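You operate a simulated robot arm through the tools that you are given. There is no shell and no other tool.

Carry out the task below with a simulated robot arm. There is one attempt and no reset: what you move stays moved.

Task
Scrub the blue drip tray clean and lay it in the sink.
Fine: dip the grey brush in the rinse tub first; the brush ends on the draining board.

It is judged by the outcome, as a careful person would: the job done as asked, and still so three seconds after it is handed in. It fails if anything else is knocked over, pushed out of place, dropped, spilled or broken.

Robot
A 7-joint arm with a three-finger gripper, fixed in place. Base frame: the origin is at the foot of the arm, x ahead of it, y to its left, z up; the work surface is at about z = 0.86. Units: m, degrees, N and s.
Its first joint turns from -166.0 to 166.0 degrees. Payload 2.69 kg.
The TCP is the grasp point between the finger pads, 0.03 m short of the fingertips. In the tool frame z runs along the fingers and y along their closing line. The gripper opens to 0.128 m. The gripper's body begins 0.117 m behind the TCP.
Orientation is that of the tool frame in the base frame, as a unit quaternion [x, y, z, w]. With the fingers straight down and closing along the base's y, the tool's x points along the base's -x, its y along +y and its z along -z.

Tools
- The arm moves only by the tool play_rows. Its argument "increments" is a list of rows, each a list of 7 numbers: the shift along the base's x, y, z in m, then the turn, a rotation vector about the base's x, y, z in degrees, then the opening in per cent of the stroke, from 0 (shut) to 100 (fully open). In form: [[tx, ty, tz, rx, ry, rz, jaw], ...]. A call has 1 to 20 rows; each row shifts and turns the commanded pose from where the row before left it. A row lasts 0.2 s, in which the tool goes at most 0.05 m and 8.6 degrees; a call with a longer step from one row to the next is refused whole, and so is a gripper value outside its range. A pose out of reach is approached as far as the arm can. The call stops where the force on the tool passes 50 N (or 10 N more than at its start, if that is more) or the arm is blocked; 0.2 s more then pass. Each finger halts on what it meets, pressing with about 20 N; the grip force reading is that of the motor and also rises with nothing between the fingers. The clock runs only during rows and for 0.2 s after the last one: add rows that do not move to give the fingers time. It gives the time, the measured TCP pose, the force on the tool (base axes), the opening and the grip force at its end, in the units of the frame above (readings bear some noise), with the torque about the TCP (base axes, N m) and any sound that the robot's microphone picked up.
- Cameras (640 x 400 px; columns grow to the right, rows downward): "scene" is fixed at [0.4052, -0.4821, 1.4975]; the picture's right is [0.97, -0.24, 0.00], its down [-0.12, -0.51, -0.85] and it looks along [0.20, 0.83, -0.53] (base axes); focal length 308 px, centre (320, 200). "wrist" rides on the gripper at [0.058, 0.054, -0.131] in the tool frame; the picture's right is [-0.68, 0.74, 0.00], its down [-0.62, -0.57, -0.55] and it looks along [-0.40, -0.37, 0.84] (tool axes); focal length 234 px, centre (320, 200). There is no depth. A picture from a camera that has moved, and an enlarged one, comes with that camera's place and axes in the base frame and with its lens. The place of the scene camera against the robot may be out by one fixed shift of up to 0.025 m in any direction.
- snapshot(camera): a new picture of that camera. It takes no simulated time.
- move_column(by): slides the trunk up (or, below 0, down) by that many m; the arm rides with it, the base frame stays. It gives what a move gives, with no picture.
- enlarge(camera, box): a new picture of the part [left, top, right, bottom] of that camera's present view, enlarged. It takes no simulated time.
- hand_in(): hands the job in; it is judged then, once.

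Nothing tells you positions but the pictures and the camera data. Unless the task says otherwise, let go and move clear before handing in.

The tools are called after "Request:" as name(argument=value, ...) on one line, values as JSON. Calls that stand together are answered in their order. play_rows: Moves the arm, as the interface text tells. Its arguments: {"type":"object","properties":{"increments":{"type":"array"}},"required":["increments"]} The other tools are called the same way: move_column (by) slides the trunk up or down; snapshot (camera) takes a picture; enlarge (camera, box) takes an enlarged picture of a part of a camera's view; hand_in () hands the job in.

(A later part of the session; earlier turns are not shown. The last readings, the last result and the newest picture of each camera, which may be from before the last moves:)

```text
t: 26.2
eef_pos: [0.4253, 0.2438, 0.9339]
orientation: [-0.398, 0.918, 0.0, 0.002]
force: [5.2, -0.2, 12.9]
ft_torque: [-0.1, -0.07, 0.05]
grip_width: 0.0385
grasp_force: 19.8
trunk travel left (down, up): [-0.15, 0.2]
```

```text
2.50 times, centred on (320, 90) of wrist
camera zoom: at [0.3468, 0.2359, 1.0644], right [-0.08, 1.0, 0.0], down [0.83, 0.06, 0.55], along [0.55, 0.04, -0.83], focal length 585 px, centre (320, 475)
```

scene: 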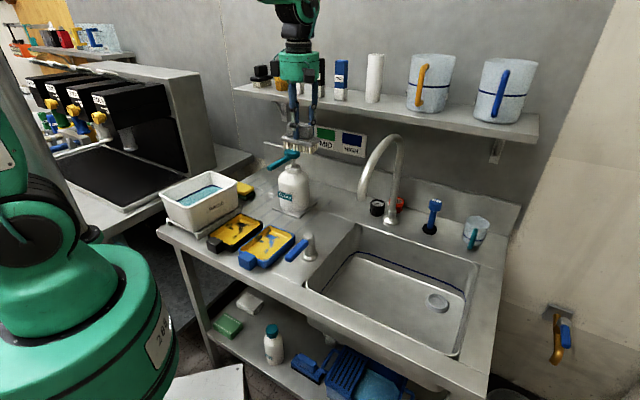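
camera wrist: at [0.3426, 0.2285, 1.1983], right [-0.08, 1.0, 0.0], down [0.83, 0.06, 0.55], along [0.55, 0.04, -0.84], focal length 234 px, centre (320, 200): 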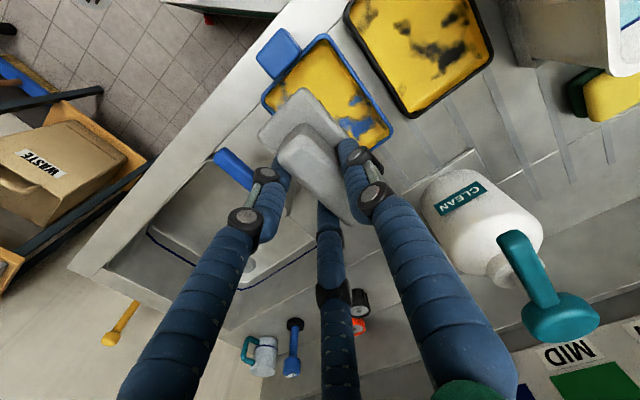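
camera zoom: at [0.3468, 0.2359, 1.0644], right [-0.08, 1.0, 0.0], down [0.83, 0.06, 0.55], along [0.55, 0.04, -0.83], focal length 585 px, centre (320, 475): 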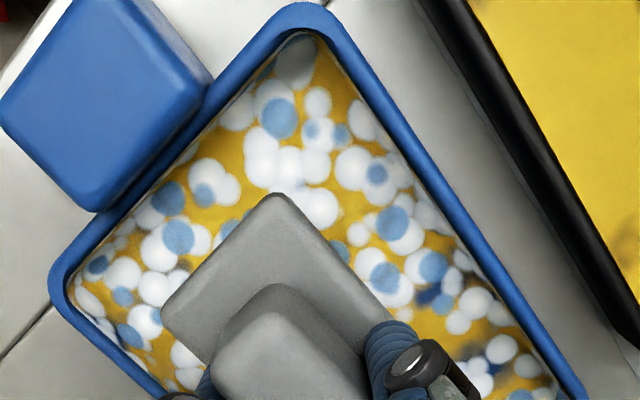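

Suds have appeared, so the scrubbing is registering. I'll start gentle strokes along the tray's length, then check the force and that the tray stays put.

Request:
play_rows(increments=[[0.007, 0.0071, 0, 0, 0, 0, 0], [-0.007, -0.0071, 0, 0, 0, 0, 0], [-0.007, -0.0071, 0, 0, 0, 0, 0], [0.007, 0.0071, 0, 0, 0, 0, 0], [0.007, 0.0071, 0, 0, 0, 0, 0], [-0.007, -0.0071, 0, 0, 0, 0, 0]])

Request:
enlarge(camera="wrist", box=[200, 10, 440, 170])

Request:
enlarge(camera="scene", box=[190, 160, 330, 280])

```text
t: 27.6
eef_pos: [0.4256, 0.2409, 0.9337]
orientation: [-0.398, 0.917, 0.001, 0.0]
force: [-1.0, -1.7, 7.1]
ft_torque: [0.07, -0.09, -0.04]
grip_width: 0.0386
grasp_force: 19.2
trunk travel left (down, up): [-0.15, 0.2]
```

```text
2.50 times, centred on (320, 90) of wrist
camera zoom: at [0.3453, 0.2335, 1.0646], right [-0.08, 1.0, 0.0], down [0.83, 0.06, 0.55], along [0.55, 0.04, -0.84], focal length 585 px, centre (320, 475)
```

zoom: 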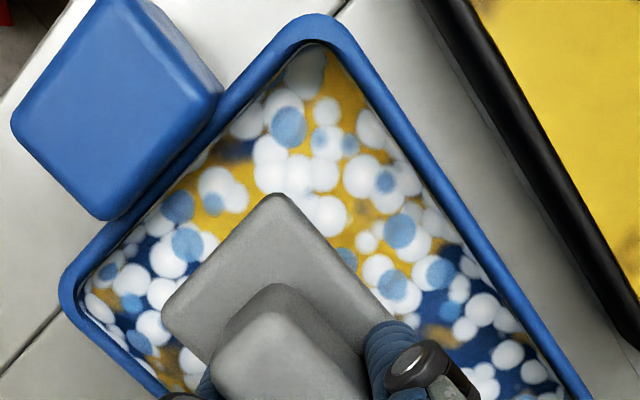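

```text
3.33 times, centred on (260, 220) of scene
camera zoom: at [0.4052, -0.4821, 1.4975], right [0.97, -0.24, 0.0], down [-0.12, -0.51, -0.85], along [0.2, 0.83, -0.53], focal length 1028 px, centre (520, 133)
```

zoom: 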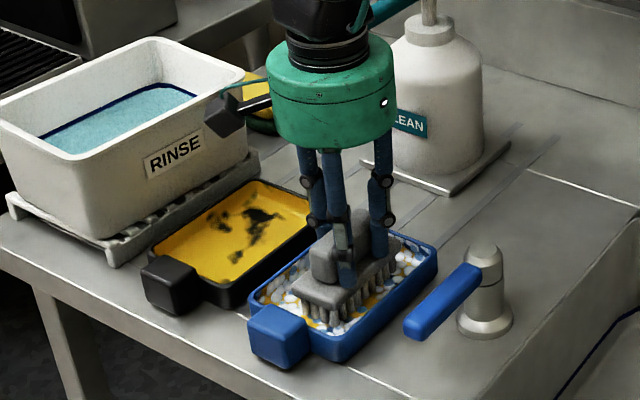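

The yellow is receding, the tray hasn't moved and the force is about 7 N. I'll continue with strokes across the width and length.

Request:
play_rows(increments=[[0.0086, -0.0084, 0, 0, 0, 0, 0], [0.0036, -0.0035, 0, 0, 0, 0, 0], [0.007, 0.0071, 0, 0, 0, 0, 0], [-0.007, -0.0071, 0, 0, 0, 0, 0], [-0.007, -0.0071, 0, 0, 0, 0, 0], [0.007, 0.0071, 0, 0, 0, 0, 0], [-0.0122, 0.0119, 0, 0, 0, 0, 0], [-0.0122, 0.0119, 0, 0, 0, 0, 0], [0.007, 0.0071, 0, 0, 0, 0, 0], [-0.007, -0.0071, 0, 0, 0, 0, 0], [-0.007, -0.0071, 0, 0, 0, 0, 0], [0.007, 0.0071, 0, 0, 0, 0, 0], [0.0122, -0.0119, 0, 0, 0, 0, 0], [0, 0, 0, 0, 0, 0, 0]])

Request:
enlarge(camera="wrist", box=[200, 10, 440, 170])

Request:
enlarge(camera="scene", box=[190, 160, 330, 280])

```text
t: 30.6
eef_pos: [0.4276, 0.2433, 0.9335]
orientation: [-0.398, 0.917, 0.0, 0.002]
force: [-0.9, -1.4, 15.1]
ft_torque: [-0.23, 0.23, 0.01]
grip_width: 0.0384
grasp_force: 20.4
trunk travel left (down, up): [-0.15, 0.2]
```

```text
2.50 times, centred on (320, 90) of wrist
camera zoom: at [0.3482, 0.235, 1.0644], right [-0.08, 1.0, 0.0], down [0.83, 0.06, 0.55], along [0.55, 0.04, -0.83], focal length 585 px, centre (320, 475)
```

zoom: 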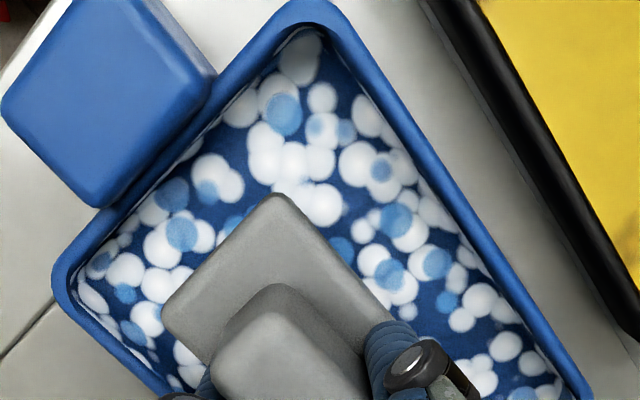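

```text
3.33 times, centred on (260, 220) of scene
camera zoom: at [0.4052, -0.4821, 1.4975], right [0.97, -0.24, 0.0], down [-0.12, -0.51, -0.85], along [0.2, 0.83, -0.53], focal length 1028 px, centre (520, 133)
```

zoom: 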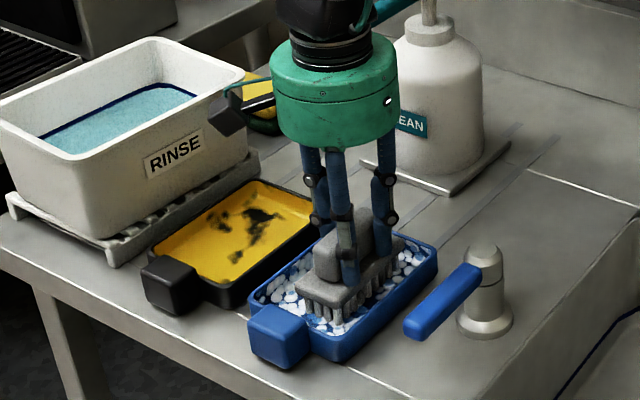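

No yellow is visible around the brush any more, only suds. I'll do another full pass to cover what's under the brush, then lift and look.

Request:
play_rows(increments=[[0.0086, -0.0084, 0.0005, 0, 0, 0, 0], [0.0036, -0.0035, 0, 0, 0, 0, 0], [0.007, 0.0071, 0, 0, 0, 0, 0], [-0.007, -0.0071, 0, 0, 0, 0, 0], [-0.007, -0.0071, 0, 0, 0, 0, 0], [0.007, 0.0071, 0, 0, 0, 0, 0], [-0.0122, 0.0119, 0, 0, 0, 0, 0], [0.007, 0.0071, 0, 0, 0, 0, 0], [-0.007, -0.0071, 0, 0, 0, 0, 0], [-0.007, -0.0071, 0, 0, 0, 0, 0], [0.007, 0.0071, 0, 0, 0, 0, 0], [-0.0122, 0.0119, 0, 0, 0, 0, 0], [0.007, 0.0071, 0, 0, 0, 0, 0], [-0.007, -0.0071, 0, 0, 0, 0, 0], [-0.007, -0.0071, 0, 0, 0, 0, 0], [0.007, 0.0071, 0, 0, 0, 0, 0], [0.0122, -0.0119, 0, 0, 0, 0, 0], [0, 0, 0, 0, 0, 0, 0]])

Request:
play_rows(increments=[[0, 0, 0.01, 0, 0, 0, 0], [0, 0, 0.03, 0, 0, 0, 0], [0, 0, 0.04, 0, 0, 0, 0], [0, 0, 0.04, 0, 0, 0, 0], [0, 0, 0.04, 0, 0, 0, 0], [0, 0, 0.04, 0, 0, 0, 0], [0, 0, 0.04, 0, 0, 0, 0], [0, 0, 0, 0, 0, 0, 0]])

Request:
enlarge(camera="wrist", box=[240, 10, 420, 170])

Request:
enlarge(camera="scene", box=[190, 160, 330, 280])

```text
t: 34.4
eef_pos: [0.4242, 0.2431, 0.9344]
orientation: [-0.399, 0.917, 0.0, 0.001]
force: [0.4, 0.3, -0.7]
ft_torque: [-0.01, 0.01, -0.03]
grip_width: 0.0385
grasp_force: 20.1
trunk travel left (down, up): [-0.15, 0.2]
```

```text
t: 36.2
eef_pos: [0.4295, 0.2453, 1.1747]
orientation: [-0.398, 0.917, 0.0, 0.002]
force: [-0.2, -0.2, -1.4]
ft_torque: [-0.01, -0.05, 0.02]
grip_width: 0.0387
grasp_force: 19.8
trunk travel left (down, up): [-0.15, 0.2]
```

```text
2.50 times, centred on (330, 90) of wrist
camera zoom: at [0.3493, 0.2364, 1.3054], right [-0.08, 1.0, 0.0], down [0.83, 0.06, 0.55], along [0.55, 0.04, -0.83], focal length 585 px, centre (295, 475)
```

zoom: 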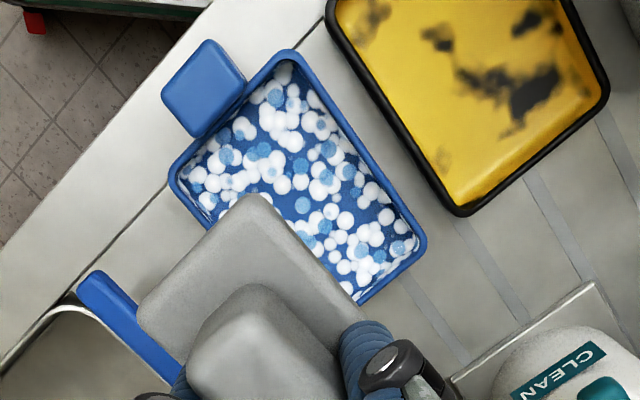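

```text
3.33 times, centred on (260, 220) of scene
camera zoom: at [0.4052, -0.4821, 1.4975], right [0.97, -0.24, 0.0], down [-0.12, -0.51, -0.85], along [0.2, 0.83, -0.53], focal length 1028 px, centre (520, 133)
```

zoom: 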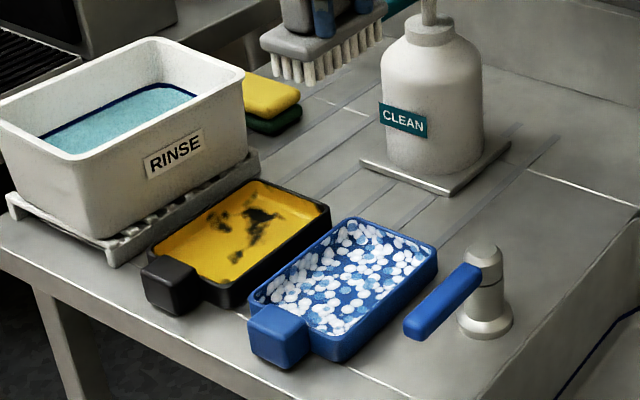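

The tray is fully blue with only suds left; no yellow remains. Next I'll put the brush on the grooved draining board, on the free strip between the bottle and the tub at about (0.419, 0.506). That spot clears the spout.

Request:
play_rows(increments=[[0, 0, 0.04, 0, 0, 0, 0], [0, 0, 0.04, 0, 0, 0, 0], [-0.0005, 0.0429, 0, 0, 0, 0, 0], [-0.0005, 0.0429, 0, 0, 0, 0, 0], [-0.0005, 0.0429, 0, 0, 0, 0, 0], [-0.0005, 0.0429, 0, 0, 0, 0, 0], [-0.0004, 0.0429, 0, 0, 0, 0, 0], [-0.0003, 0.043, 0, 0, 0, 0, 0], [0, 0, 0, 0, 0, 0, 0]])

Request:
snapshot(camera="wrist")

Request:
snapshot(camera="scene")

```text
t: 38.2
eef_pos: [0.4227, 0.5023, 1.2531]
orientation: [-0.398, 0.917, 0.0, 0.001]
force: [0.1, 0.2, -1.3]
ft_torque: [-0.09, 0.02, -0.03]
grip_width: 0.0389
grasp_force: 19.8
trunk travel left (down, up): [-0.15, 0.2]
```

```text
taken
camera wrist: at [0.3441, 0.4953, 1.3827], right [-0.08, 1.0, 0.0], down [0.83, 0.06, 0.55], along [0.55, 0.04, -0.83], focal length 234 px, centre (320, 200)
```

wrist: 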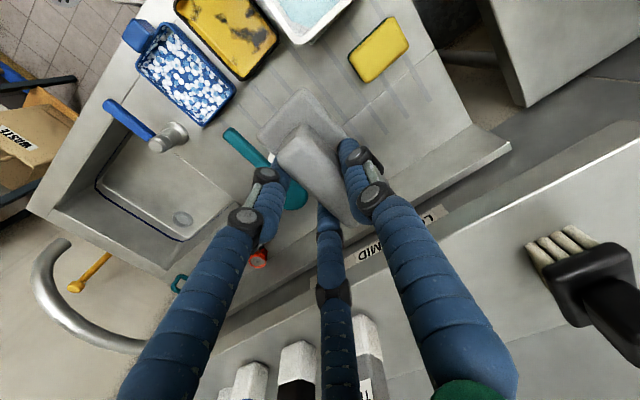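

```text
taken
```

scene: 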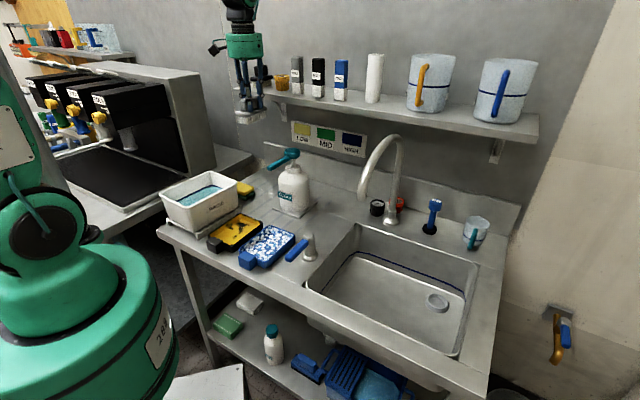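

I'll zoom to confirm the landing spot is free of the sponge, the tub rack and the bottle plate.

Request:
enlarge(camera="wrist", box=[220, 0, 440, 150])

Request:
enlarge(camera="scene", box=[190, 90, 330, 220])

```text
2.67 times, centred on (330, 75) of wrist
camera zoom: at [0.3441, 0.4953, 1.3827], right [-0.08, 1.0, 0.0], down [0.83, 0.06, 0.55], along [0.55, 0.04, -0.83], focal length 624 px, centre (293, 533)
```

zoom: 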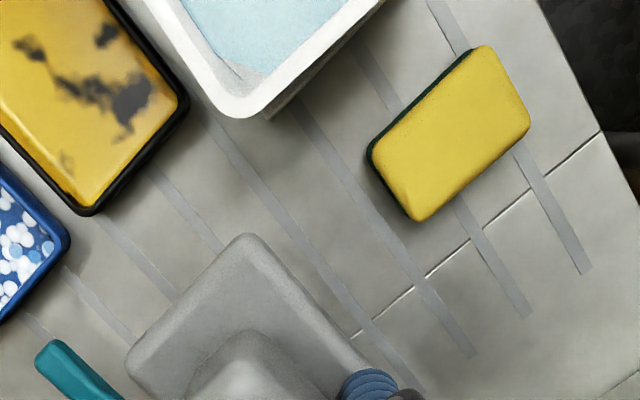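

```text
3.08 times, centred on (260, 155) of scene
camera zoom: at [0.4052, -0.4821, 1.4975], right [0.97, -0.24, 0.0], down [-0.12, -0.51, -0.85], along [0.2, 0.83, -0.53], focal length 949 px, centre (505, 338)
```

zoom: 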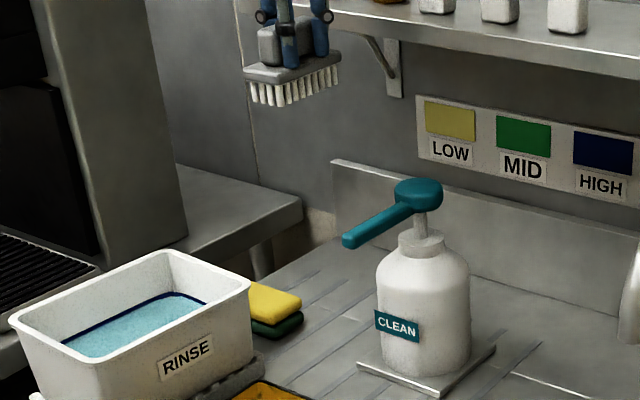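

The landing footprint lies on open grooves between the tub corner, sponge and bottle. I'll descend to just above the surface.

Request:
play_rows(increments=[[0, 0, -0.045, 0, 0, 0, 0], [0, 0, -0.045, 0, 0, 0, 0], [0, 0, -0.045, 0, 0, 0, 0], [0, 0, -0.045, 0, 0, 0, 0], [0, 0, -0.045, 0, 0, 0, 0], [0, 0, -0.045, 0, 0, 0, 0], [0, 0, -0.03, 0, 0, 0, 0], [0, 0, -0.015, 0, 0, 0, 0], [0, 0, 0, 0, 0, 0, 0]])

Request:
enlarge(camera="scene", box=[190, 120, 330, 250])

Request:
snapshot(camera="wrist")

```text
t: 40.2
eef_pos: [0.4247, 0.5026, 0.9376]
orientation: [-0.398, 0.917, 0.001, 0.003]
force: [0.2, 0.7, -1.5]
ft_torque: [-0.02, -0.02, 0.05]
grip_width: 0.0384
grasp_force: 20.4
trunk travel left (down, up): [-0.15, 0.2]
```

```text
3.08 times, centred on (260, 185) of scene
camera zoom: at [0.4052, -0.4821, 1.4975], right [0.97, -0.24, 0.0], down [-0.12, -0.51, -0.85], along [0.2, 0.83, -0.53], focal length 949 px, centre (505, 246)
```

zoom: 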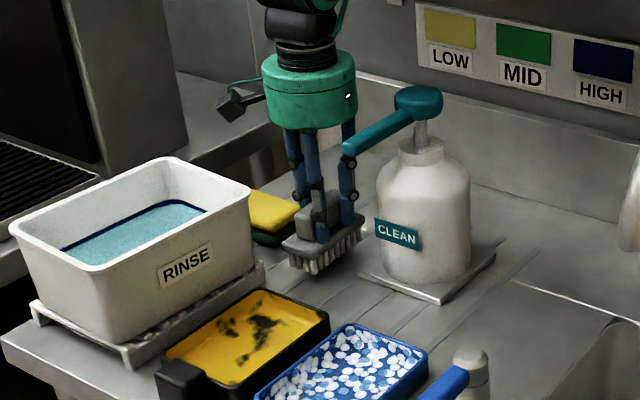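

```text
taken
camera wrist: at [0.3446, 0.4951, 1.0693], right [-0.08, 1.0, 0.0], down [0.83, 0.06, 0.55], along [0.55, 0.04, -0.83], focal length 234 px, centre (320, 200)
```

wrist: 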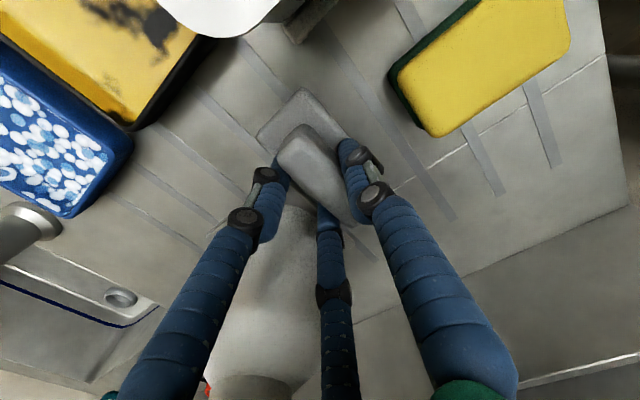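

There's good clearance all round. I'll lower the last millimetres in small steps.

Request:
play_rows(increments=[[0, 0, -0.004, 0, 0, 0, 0], [0, 0, -0.003, 0, 0, 0, 0], [0, 0, -0.0015, 0, 0, 0, 0], [0, 0, -0.0015, 0, 0, 0, 0]])

```text
t: 41.2
eef_pos: [0.4243, 0.5018, 0.9281]
orientation: [-0.398, 0.918, 0.0, 0.002]
force: [-0.7, 0.6, -1.6]
ft_torque: [0.01, 0.0, -0.02]
grip_width: 0.0385
grasp_force: 19.5
trunk travel left (down, up): [-0.15, 0.2]
```

Request:
play_rows(increments=[[0, 0, -0.001, 0, 0, 0, 0], [0, 0, -0.001, 0, 0, 0, 0]])

```text
t: 41.8
eef_pos: [0.4233, 0.502, 0.9265]
orientation: [-0.398, 0.917, 0.0, 0.002]
force: [0.2, 0.7, -1.6]
ft_torque: [0.01, -0.02, 0.0]
grip_width: 0.0386
grasp_force: 19.7
trunk travel left (down, up): [-0.15, 0.2]
```

No contact yet at TCP z 0.9265, so the brush hangs a fraction above the board. I'll keep easing down.

Request:
play_rows(increments=[[0, 0, -0.001, 0, 0, 0, 0], [0, 0, -0.001, 0, 0, 0, 0]])

Request:
enlarge(camera="scene", box=[230, 150, 310, 220])

```text
t: 42.4
eef_pos: [0.4243, 0.5019, 0.926]
orientation: [-0.398, 0.917, 0.0, 0.002]
force: [-2.5, 0.0, 20.0]
ft_torque: [-0.71, 0.95, -0.02]
grip_width: 0.0387
grasp_force: 20.0
trunk travel left (down, up): [-0.15, 0.2]
```

```text
5.71 times, centred on (270, 185) of scene
camera zoom: at [0.4052, -0.4821, 1.4975], right [0.97, -0.24, 0.0], down [-0.12, -0.51, -0.85], along [0.2, 0.83, -0.53], focal length 1762 px, centre (606, 286)
```

zoom: 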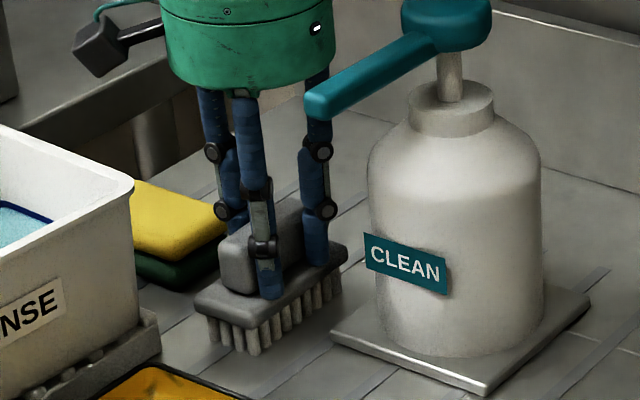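

The brush is now on the board. I'll ease up a millimetre, open the fingers slightly, and rise straight up.

Request:
play_rows(increments=[[0, 0, 0.0012, 0, 0, 0, 0], [0, 0, 0, 0, 0, 0, 33], [0, 0, 0, 0, 0, 0, 40], [0, 0, 0, 0, 0, 0, 48], [0, 0, 0, 0, 0, 0, 48], [0, 0, 0.01, 0, 0, 0, 48], [0, 0, 0.03, 0, 0, 0, 48], [0, 0, 0.045, 0, 0, 0, 48], [0, 0, 0.045, 0, 0, 0, 48], [0, 0, 0.045, 0, 0, 0, 48], [0, 0, 0.045, 0, 0, 0, 48], [0, 0, 0.045, 0, 0, 0, 48], [0, 0, 0, 0, 0, 0, 48]])

Request:
snapshot(camera="wrist")

Request:
enlarge(camera="scene", box=[190, 120, 330, 280])

```text
t: 45.2
eef_pos: [0.4248, 0.4997, 1.1922]
orientation: [-0.397, 0.918, 0.001, 0.002]
force: [0.0, -0.6, 0.4]
ft_torque: [0.06, 0.0, 0.01]
grip_width: 0.0614
grasp_force: 0.1
trunk travel left (down, up): [-0.15, 0.2]
```

```text
taken
camera wrist: at [0.345, 0.4922, 1.3235], right [-0.08, 1.0, 0.0], down [0.83, 0.06, 0.55], along [0.55, 0.04, -0.83], focal length 234 px, centre (320, 200)
```

wrist: 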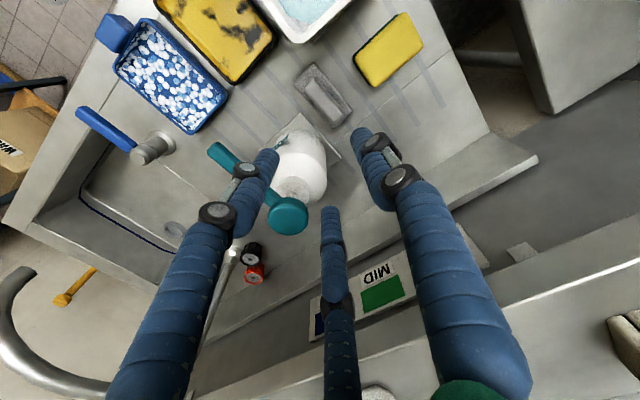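

```text
2.50 times, centred on (260, 200) of scene
camera zoom: at [0.4052, -0.4821, 1.4975], right [0.97, -0.24, 0.0], down [-0.12, -0.51, -0.85], along [0.2, 0.83, -0.53], focal length 771 px, centre (470, 200)
```

zoom: 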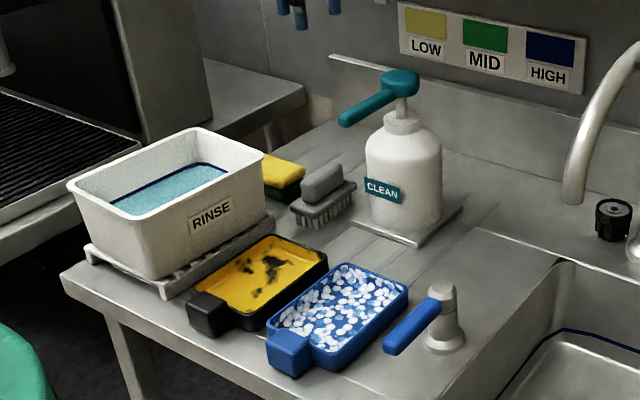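

The brush stands on the draining board and nothing else has moved. The tray's handle is too short for three fingers. I'll pinch the long wall on the sink side instead: single finger inside, two outside, clear of the post and lever. I'll move over it to measure.

Request:
play_rows(increments=[[0.001, -0.04, 0, 0, 0, 0, 40], [0.001, -0.045, 0, 0, 0, 0, 35], [0.001, -0.045, 0, 0, 0, 0, 35], [0.002, -0.045, 0, 0, 0, 0, 35], [0.002, -0.045, 0, 0, 0, 0, 35], [0.002, -0.045, 0, 0, 0, 0, 35], [0.002, -0.045, 0, 0, 0, 0, 35], [0, 0, 0, 0, 0, 0, 35]])

Request:
snapshot(camera="wrist")

Request:
enlarge(camera="wrist", box=[220, 40, 420, 180])

```text
t: 47.0
eef_pos: [0.4319, 0.1908, 1.1907]
orientation: [-0.398, 0.917, 0.001, 0.001]
force: [0.4, -0.1, 0.7]
ft_torque: [0.06, 0.0, 0.0]
grip_width: 0.0449
grasp_force: 0.1
trunk travel left (down, up): [-0.15, 0.2]
```

```text
taken
camera wrist: at [0.3522, 0.1836, 1.3217], right [-0.08, 1.0, 0.0], down [0.83, 0.06, 0.55], along [0.55, 0.04, -0.83], focal length 234 px, centre (320, 200)
```

wrist: 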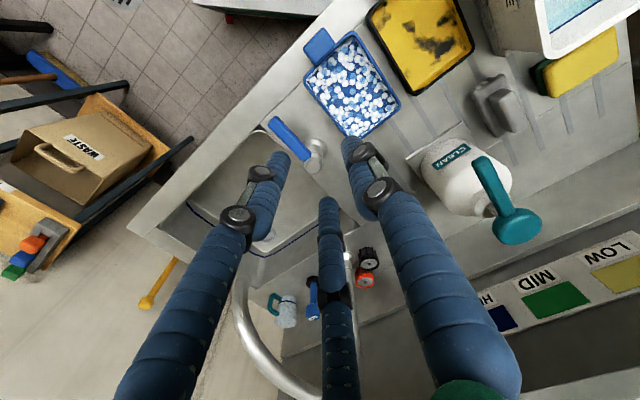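

```text
2.86 times, centred on (320, 110) of wrist
camera zoom: at [0.3522, 0.1836, 1.3217], right [-0.08, 1.0, 0.0], down [0.83, 0.06, 0.55], along [0.55, 0.04, -0.83], focal length 669 px, centre (320, 457)
```

zoom: 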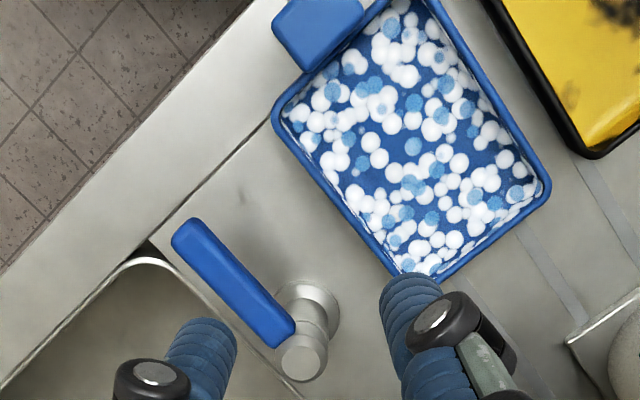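

The tray is unmoved, and its sink-side wall centre at mid-length is at about (0.435, 0.197). I'll move into position beside it and descend to just above the rim.

Request:
play_rows(increments=[[0.0085, 0.0017, 0, 0, 0, 0, 35], [0, 0, -0.045, 0, 0, 0, 35], [0, 0, -0.045, 0, 0, 0, 35], [0, 0, -0.045, 0, 0, 0, 35], [0, 0, -0.045, 0, 0, 0, 35], [0, 0, -0.045, 0, 0, 0, 35], [0, 0, -0.03, 0, 0, 0, 35], [0, 0, 0, 0, 0, 0, 35], [0, 0, 0, 0, 0, 0, 35]])

Request:
snapshot(camera="wrist")

Request:
enlarge(camera="wrist", box=[220, 70, 420, 210])

Request:
enlarge(camera="scene", box=[220, 170, 340, 280])

```text
t: 49.0
eef_pos: [0.4444, 0.1937, 0.9369]
orientation: [-0.398, 0.917, 0.0, 0.002]
force: [0.5, -0.2, 0.0]
ft_torque: [0.02, -0.03, 0.03]
grip_width: 0.0445
grasp_force: 0.0
trunk travel left (down, up): [-0.15, 0.2]
```

```text
taken
camera wrist: at [0.3645, 0.1854, 1.0674], right [-0.08, 1.0, 0.0], down [0.83, 0.06, 0.55], along [0.55, 0.04, -0.83], focal length 234 px, centre (320, 200)
```

wrist: 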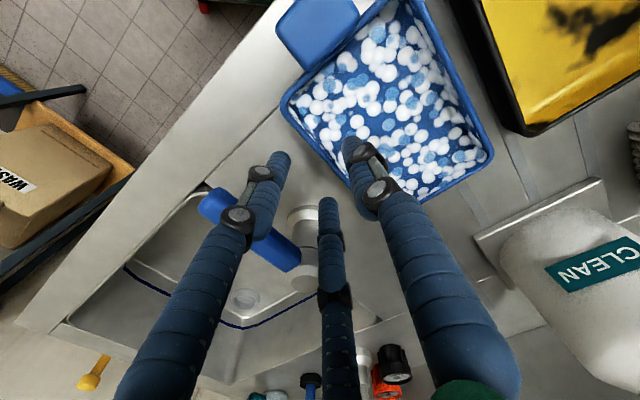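

```text
2.86 times, centred on (320, 140) of wrist
camera zoom: at [0.3645, 0.1854, 1.0674], right [-0.08, 1.0, 0.0], down [0.83, 0.06, 0.55], along [0.55, 0.04, -0.83], focal length 669 px, centre (320, 371)
```

zoom: 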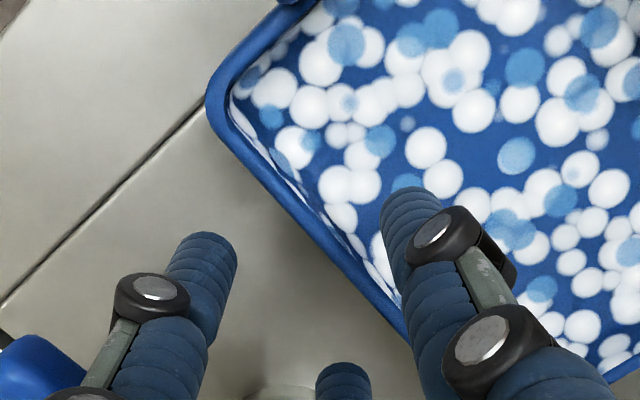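

```text
3.64 times, centred on (280, 225) of scene
camera zoom: at [0.4052, -0.4821, 1.4975], right [0.97, -0.24, 0.0], down [-0.12, -0.51, -0.85], along [0.2, 0.83, -0.53], focal length 1122 px, centre (466, 109)
```

zoom: 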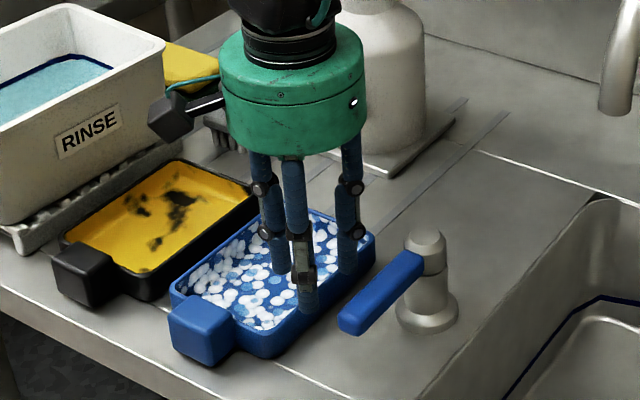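

The fingers straddle the wall but the outer pair is closer to it. I'll shift 4 mm toward the sink side and lower to near the tray floor.

Request:
play_rows(increments=[[0.0029, -0.0028, 0, 0, 0, 0, 35], [0, 0, -0.015, 0, 0, 0, 35], [0, 0, -0.01, 0, 0, 0, 35], [0, 0, -0.005, 0, 0, 0, 35], [0, 0, -0.003, 0, 0, 0, 35], [0, 0, 0, 0, 0, 0, 35]])

Request:
enlarge(camera="wrist", box=[220, 70, 420, 210])

Request:
enlarge(camera="scene", box=[220, 170, 340, 280])

```text
t: 50.4
eef_pos: [0.4466, 0.1896, 0.903]
orientation: [-0.398, 0.917, 0.0, 0.001]
force: [-0.1, -0.3, 0.3]
ft_torque: [0.0, 0.02, 0.0]
grip_width: 0.0448
grasp_force: 0.2
trunk travel left (down, up): [-0.15, 0.2]
```

```text
2.86 times, centred on (320, 140) of wrist
camera zoom: at [0.367, 0.1819, 1.034], right [-0.08, 1.0, 0.0], down [0.83, 0.06, 0.55], along [0.55, 0.04, -0.83], focal length 669 px, centre (320, 371)
```

zoom: 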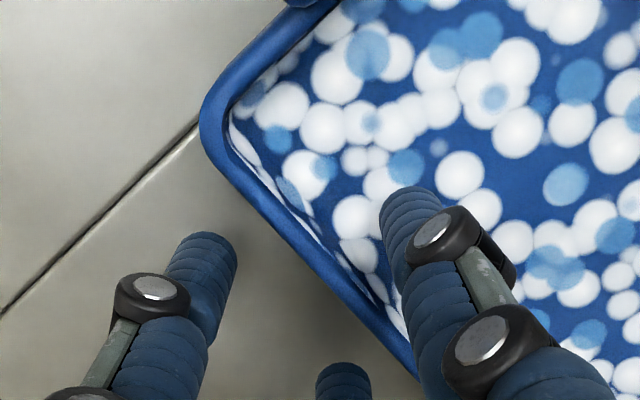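

```text
3.64 times, centred on (280, 225) of scene
camera zoom: at [0.4052, -0.4821, 1.4975], right [0.97, -0.24, 0.0], down [-0.12, -0.51, -0.85], along [0.2, 0.83, -0.53], focal length 1122 px, centre (466, 109)
```

zoom: 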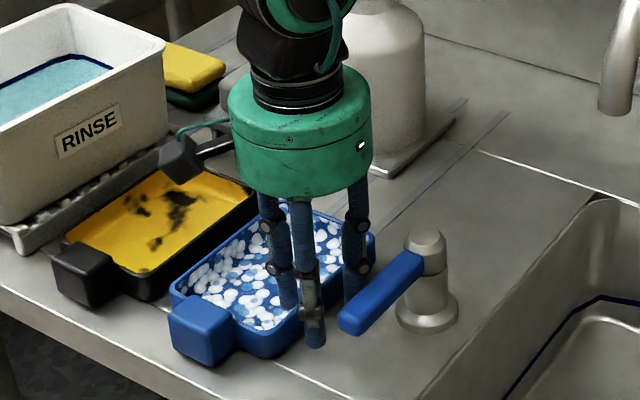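

The wall is straddled without contact. I'll close on it now.

Request:
play_rows(increments=[[0, 0, 0, 0, 0, 0, 25], [0, 0, 0, 0, 0, 0, 15], [0, 0, 0, 0, 0, 0, 5], [0, 0, 0, 0, 0, 0, 0], [0, 0, 0, 0, 0, 0, 0], [0, 0, 0, 0, 0, 0, 0]])

Request:
enlarge(camera="wrist", box=[200, 50, 440, 210])

Request:
enlarge(camera="scene", box=[220, 170, 340, 280])

```text
t: 51.8
eef_pos: [0.446, 0.1896, 0.9034]
orientation: [-0.398, 0.917, 0.0, 0.002]
force: [-0.4, -0.2, 0.5]
ft_torque: [0.03, 0.04, 0.0]
grip_width: 0.0109
grasp_force: 19.9
trunk travel left (down, up): [-0.15, 0.2]
```

```text
2.50 times, centred on (320, 130) of wrist
camera zoom: at [0.367, 0.1819, 1.034], right [-0.08, 1.0, 0.0], down [0.83, 0.06, 0.55], along [0.55, 0.04, -0.83], focal length 585 px, centre (320, 375)
```

zoom: 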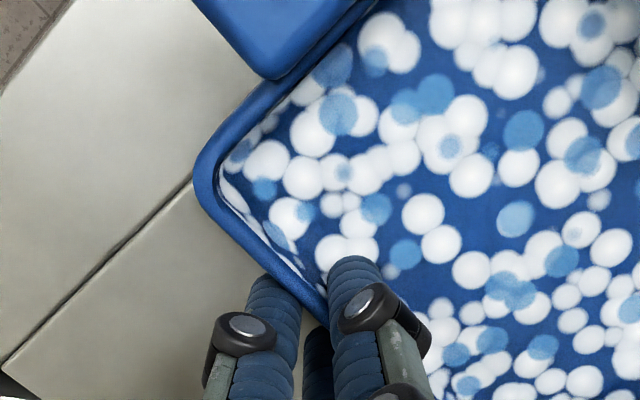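

```text
3.64 times, centred on (280, 225) of scene
camera zoom: at [0.4052, -0.4821, 1.4975], right [0.97, -0.24, 0.0], down [-0.12, -0.51, -0.85], along [0.2, 0.83, -0.53], focal length 1122 px, centre (466, 109)
```

zoom: 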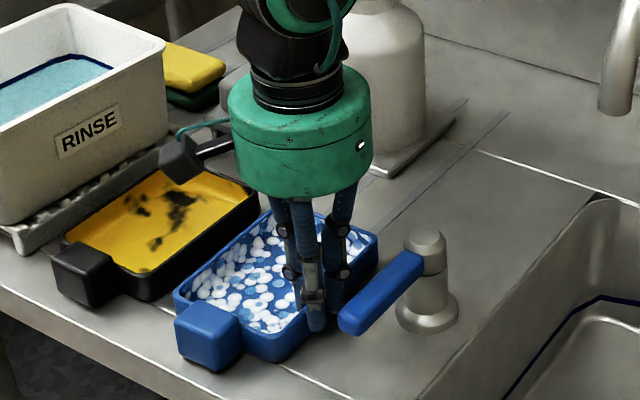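

The wall is pinched (width 0.011, 20 N). I'll lift a few centimetres slowly and check how it hangs.

Request:
play_rows(increments=[[0, 0, 0.01, 0, 0, 0, 0], [0, 0, 0.015, 0, 0, 0, 0], [0, 0, 0.02, 0, 0, 0, 0], [0, 0, 0, 0, 0, 0, 0]])

Request:
enlarge(camera="wrist", box=[200, 0, 440, 160])

Request:
enlarge(camera="scene", box=[220, 170, 340, 280])

```text
t: 52.8
eef_pos: [0.4469, 0.1878, 0.9475]
orientation: [-0.398, 0.917, 0.0, 0.002]
force: [0.4, -0.1, -1.2]
ft_torque: [-0.03, -0.09, -0.01]
grip_width: 0.0109
grasp_force: 19.9
trunk travel left (down, up): [-0.15, 0.2]
```

```text
2.50 times, centred on (320, 80) of wrist
camera zoom: at [0.3681, 0.1807, 1.0777], right [-0.08, 1.0, 0.0], down [0.83, 0.06, 0.55], along [0.55, 0.04, -0.83], focal length 585 px, centre (320, 500)
```

zoom: 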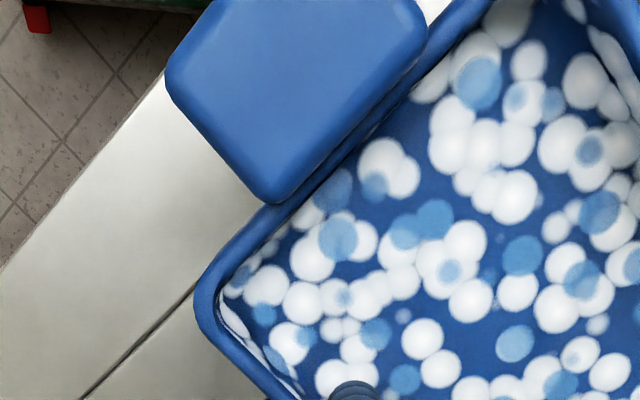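

```text
3.64 times, centred on (280, 225) of scene
camera zoom: at [0.4052, -0.4821, 1.4975], right [0.97, -0.24, 0.0], down [-0.12, -0.51, -0.85], along [0.2, 0.83, -0.53], focal length 1122 px, centre (466, 109)
```

zoom: 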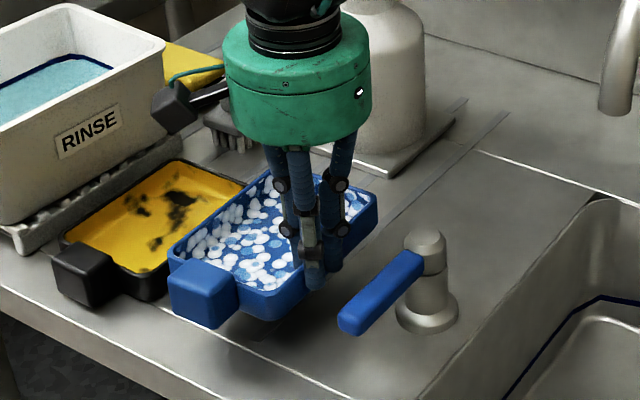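

The tray hangs level in the grip. I'll raise it above the lever fitting, swing it along the front of the counter to keep clear of the tap's spout, and check along the way.

Request:
play_rows(increments=[[0, 0, 0.03, 0, 0, 0, 0], [0, 0, 0.04, 0, 0, 0, 0], [0, 0, 0.045, 0, 0, 0, 0], [0, 0, 0.04, 0, 0, 0, 0], [-0.018, -0.0183, 0, 0, 0, 0, 0], [-0.018, -0.0183, 0, 0, 0, 0, 0], [-0.018, -0.0184, 0, 0, 0, 0, 0], [0.0296, -0.029, 0, 0, 0, 0, 0], [0.0296, -0.029, 0, 0, 0, 0, 0], [0.0296, -0.029, 0, 0, 0, 0, 0], [0, 0, 0, 0, 0, 0, 0]])

Request:
snapshot(camera="scene")

Request:
snapshot(camera="wrist")

```text
t: 55.2
eef_pos: [0.4816, 0.048, 1.0985]
orientation: [-0.398, 0.917, 0.001, 0.001]
force: [0.3, -0.2, -1.6]
ft_torque: [-0.04, -0.04, 0.02]
grip_width: 0.0107
grasp_force: 20.0
trunk travel left (down, up): [-0.15, 0.2]
```

```text
taken
```

scene: 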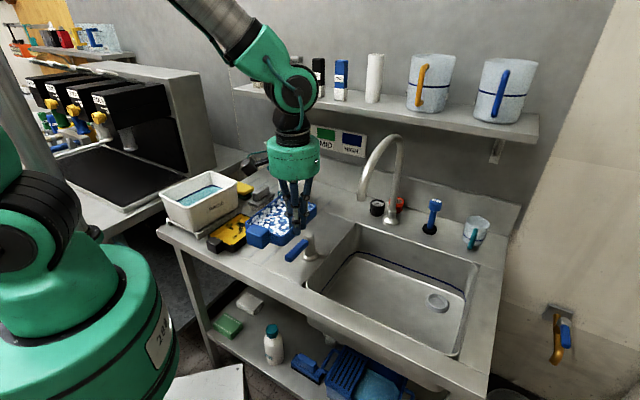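

```text
taken
camera wrist: at [0.4018, 0.0403, 1.2293], right [-0.08, 1.0, 0.0], down [0.83, 0.06, 0.55], along [0.55, 0.04, -0.83], focal length 234 px, centre (320, 200)
```

wrist: 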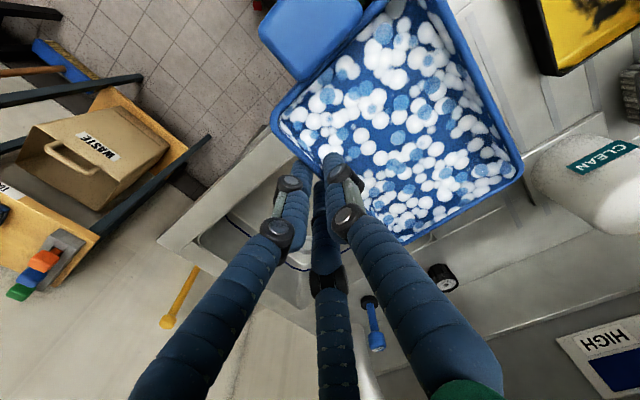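

The tray is still level and the arm comes in from above, clear of the tap. I'll continue to the right over the front of the sink.

Request:
play_rows(increments=[[0.0296, -0.029, 0, 0, 0, 0, 0], [0.0296, -0.029, 0, 0, 0, 0, 0], [0.0296, -0.029, 0, 0, 0, 0, 0], [0.0296, -0.029, 0, 0, 0, 0, 0], [0.0296, -0.029, 0, 0, 0, 0, 0], [0.0296, -0.029, 0, 0, 0, 0, 0], [0, 0, 0, 0, 0, 0, 0]])

Request:
snapshot(camera="scene")

Request:
snapshot(camera="wrist")

```text
t: 56.8
eef_pos: [0.6603, -0.1261, 1.0983]
orientation: [-0.398, 0.917, 0.002, 0.001]
force: [0.4, -0.2, -2.2]
ft_torque: [0.0, -0.02, 0.02]
grip_width: 0.0108
grasp_force: 20.6
trunk travel left (down, up): [-0.15, 0.2]
```

```text
taken
```

scene: 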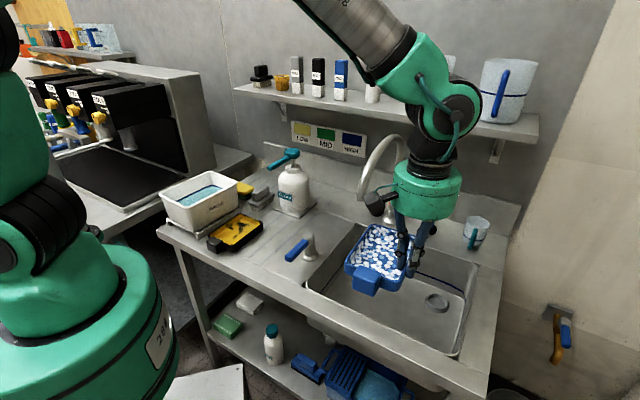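

```text
taken
camera wrist: at [0.5811, -0.1339, 1.2298], right [-0.08, 1.0, 0.0], down [0.83, 0.06, 0.55], along [0.55, 0.04, -0.83], focal length 234 px, centre (320, 200)
```

wrist: 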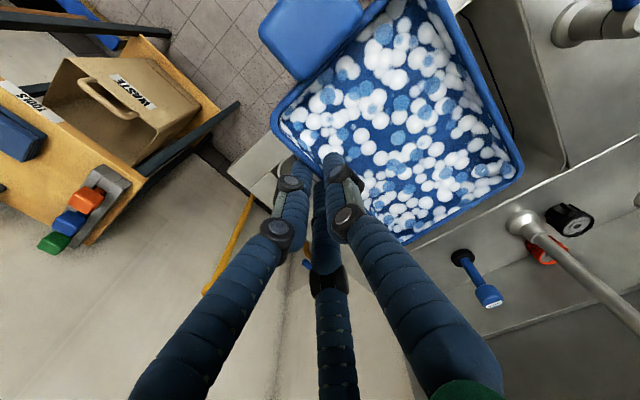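

All clear; the spout is to the left of the tray. I'll move back over the sink and check before lowering.

Request:
play_rows(increments=[[0.0277, 0.0282, 0, 0, 0, 0, 0], [0.0277, 0.0282, 0, 0, 0, 0, 0], [0.0277, 0.0282, 0, 0, 0, 0, 0], [0.0277, 0.0282, 0, 0, 0, 0, 0], [0, 0, -0.03, 0, 0, 0, 0], [0, 0, -0.04, 0, 0, 0, 0], [0, 0, 0, 0, 0, 0, 0]])

Request:
snapshot(camera="scene")

Request:
snapshot(camera="wrist")

Request:
enlarge(camera="scene", box=[290, 130, 510, 370])

```text
t: 58.4
eef_pos: [0.7686, -0.0138, 1.0322]
orientation: [-0.398, 0.918, 0.0, 0.002]
force: [0.0, 1.0, -1.9]
ft_torque: [-0.07, 0.01, 0.02]
grip_width: 0.0109
grasp_force: 19.3
trunk travel left (down, up): [-0.15, 0.2]
```

```text
taken
```

scene: 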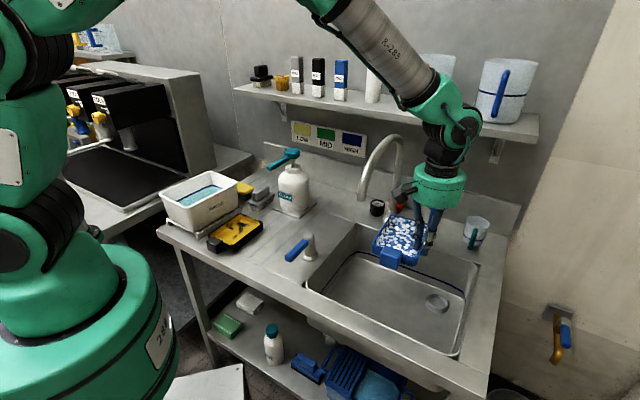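

```text
taken
camera wrist: at [0.6884, -0.0213, 1.1623], right [-0.08, 1.0, 0.0], down [0.83, 0.06, 0.55], along [0.55, 0.04, -0.83], focal length 234 px, centre (320, 200)
```

wrist: 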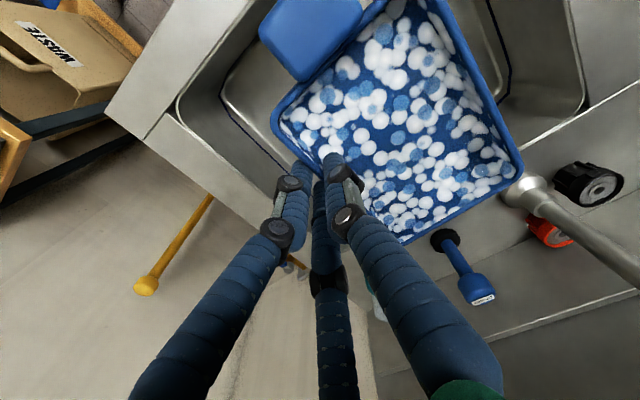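

```text
1.67 times, centred on (400, 250) of scene
camera zoom: at [0.4052, -0.4821, 1.4975], right [0.97, -0.24, 0.0], down [-0.12, -0.51, -0.85], along [0.2, 0.83, -0.53], focal length 514 px, centre (187, 117)
```

zoom: 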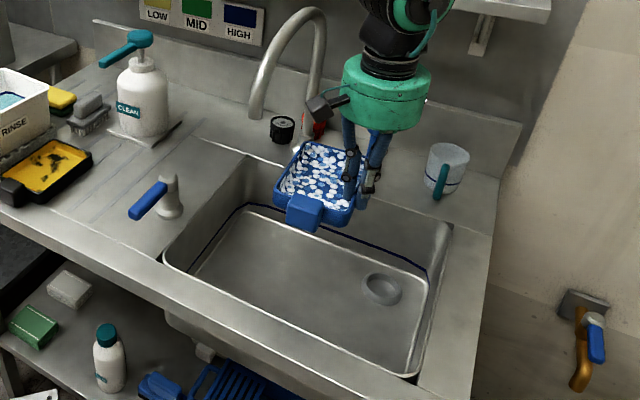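

The tray is over the middle of the sink: left edge about 0.15 m in from the left wall, handle clear of the front wall. I'll lower it into the basin in stages.

Request:
play_rows(increments=[[0, 0, -0.04, 0, 0, 0, 0], [0, 0, -0.04, 0, 0, 0, 0], [0, 0, -0.04, 0, 0, 0, 0], [0, 0, -0.04, 0, 0, 0, 0], [0, 0, -0.03, 0, 0, 0, 0], [0, 0, -0.02, 0, 0, 0, 0], [0, 0, 0, 0, 0, 0, 0]])

Request:
snapshot(camera="wrist")

Request:
enlarge(camera="scene", box=[290, 130, 510, 370])

```text
t: 60.0
eef_pos: [0.7679, -0.0127, 0.8226]
orientation: [-0.398, 0.918, 0.001, 0.002]
force: [-0.1, -0.2, -2.2]
ft_torque: [-0.04, -0.05, 0.0]
grip_width: 0.0108
grasp_force: 19.3
trunk travel left (down, up): [-0.15, 0.2]
```

```text
taken
camera wrist: at [0.6888, -0.0204, 0.9541], right [-0.08, 1.0, 0.0], down [0.83, 0.06, 0.55], along [0.55, 0.04, -0.83], focal length 234 px, centre (320, 200)
```

wrist: 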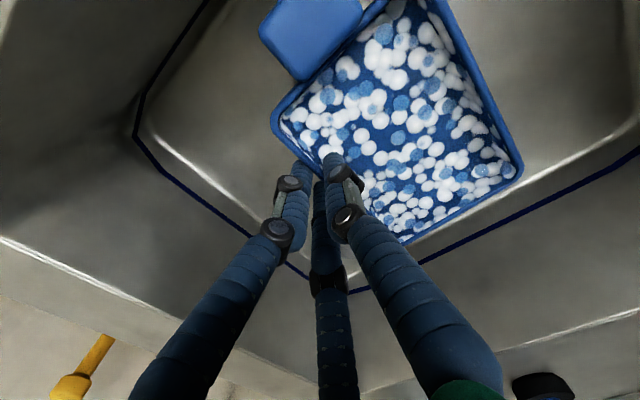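

```text
1.67 times, centred on (400, 250) of scene
camera zoom: at [0.4052, -0.4821, 1.4975], right [0.97, -0.24, 0.0], down [-0.12, -0.51, -0.85], along [0.2, 0.83, -0.53], focal length 514 px, centre (187, 117)
```

zoom: 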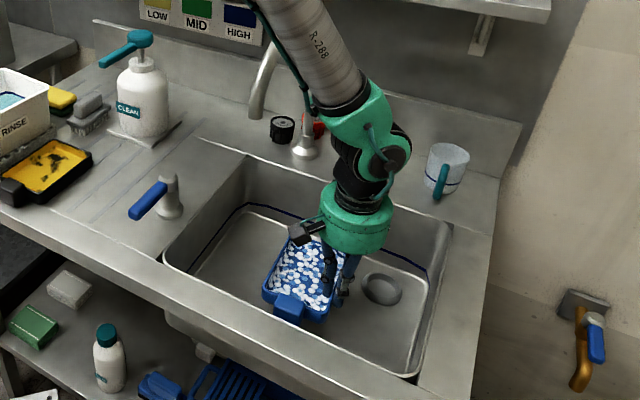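

The tray is inside the basin over flat floor, away from the drain. I'll keep lowering, slowly near the bottom.

Request:
play_rows(increments=[[0, 0, -0.02, 0, 0, 0, 0], [0, 0, -0.015, 0, 0, 0, 0], [0, 0, -0.01, 0, 0, 0, 0], [0, 0, 0, 0, 0, 0, 0]])

Request:
snapshot(camera="wrist")

Request:
enlarge(camera="scene", box=[350, 200, 470, 340])

```text
t: 61.0
eef_pos: [0.7689, -0.0132, 0.7783]
orientation: [-0.398, 0.917, 0.0, 0.001]
force: [-0.2, 1.1, -1.0]
ft_torque: [-0.07, -0.04, -0.01]
grip_width: 0.0108
grasp_force: 20.3
trunk travel left (down, up): [-0.15, 0.2]
```

```text
taken
camera wrist: at [0.6895, -0.0202, 0.9089], right [-0.08, 1.0, 0.0], down [0.83, 0.06, 0.55], along [0.55, 0.04, -0.83], focal length 234 px, centre (320, 200)
```

wrist: 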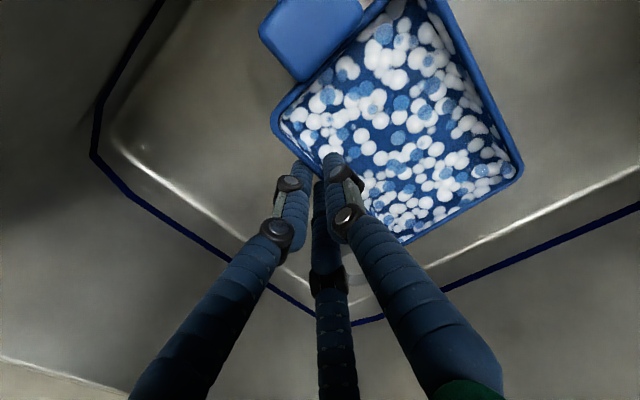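

```text
2.86 times, centred on (410, 270) of scene
camera zoom: at [0.4052, -0.4821, 1.4975], right [0.97, -0.24, 0.0], down [-0.12, -0.51, -0.85], along [0.2, 0.83, -0.53], focal length 881 px, centre (63, 0)
```

zoom: 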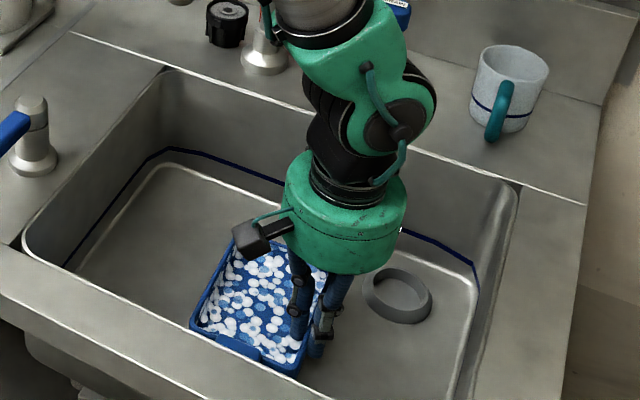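

The handle end is fairly near the front wall, so I'll shift 2.5 cm toward the back of the basin and continue down carefully.

Request:
play_rows(increments=[[0.009, 0.009, 0, 0, 0, 0, 0], [0.009, 0.009, 0, 0, 0, 0, 0], [0, 0, -0.006, 0, 0, 0, 0], [0, 0, -0.005, 0, 0, 0, 0], [0, 0, -0.004, 0, 0, 0, 0], [0, 0, 0, 0, 0, 0, 0]])

```text
t: 62.4
eef_pos: [0.7866, 0.0042, 0.7624]
orientation: [-0.398, 0.918, 0.0, 0.002]
force: [0.7, 0.4, -1.9]
ft_torque: [-0.11, 0.0, -0.02]
grip_width: 0.0108
grasp_force: 20.0
trunk travel left (down, up): [-0.15, 0.2]
```

Request:
play_rows(increments=[[0, 0, -0.002, 0, 0, 0, 0], [0, 0, -0.002, 0, 0, 0, 0], [0, 0, -0.002, 0, 0, 0, 0], [0, 0, 0, 0, 0, 0, 0]])

Request:
enlarge(camera="scene", box=[350, 200, 470, 340])

```text
t: 63.4
eef_pos: [0.7871, 0.0056, 0.7566]
orientation: [-0.398, 0.918, 0.001, 0.002]
force: [-0.2, 0.0, -1.3]
ft_torque: [-0.07, -0.05, -0.02]
grip_width: 0.0107
grasp_force: 20.2
trunk travel left (down, up): [-0.15, 0.2]
```

```text
2.86 times, centred on (410, 270) of scene
camera zoom: at [0.4052, -0.4821, 1.4975], right [0.97, -0.24, 0.0], down [-0.12, -0.51, -0.85], along [0.2, 0.83, -0.53], focal length 881 px, centre (63, 0)
```

zoom: 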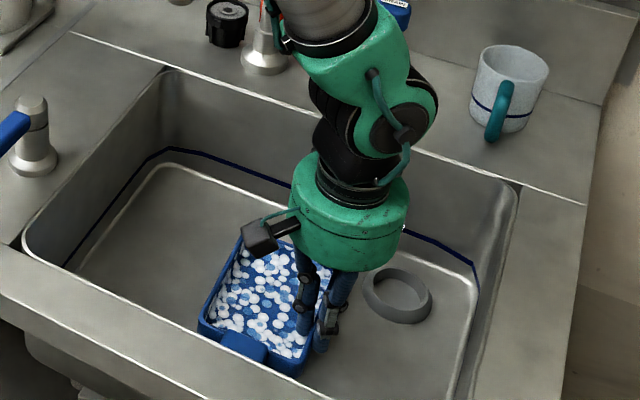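

No contact yet. I'll continue in 2 mm steps.

Request:
play_rows(increments=[[0, 0, -0.002, 0, 0, 0, 0], [0, 0, -0.002, 0, 0, 0, 0], [0, 0, -0.001, 0, 0, 0, 0]])

```text
t: 64.2
eef_pos: [0.7871, 0.0049, 0.7536]
orientation: [-0.398, 0.917, 0.0, 0.003]
force: [-8.4, -3.3, 28.9]
ft_torque: [-0.01, 0.47, 0.01]
grip_width: 0.0109
grasp_force: 20.0
trunk travel left (down, up): [-0.15, 0.2]
```

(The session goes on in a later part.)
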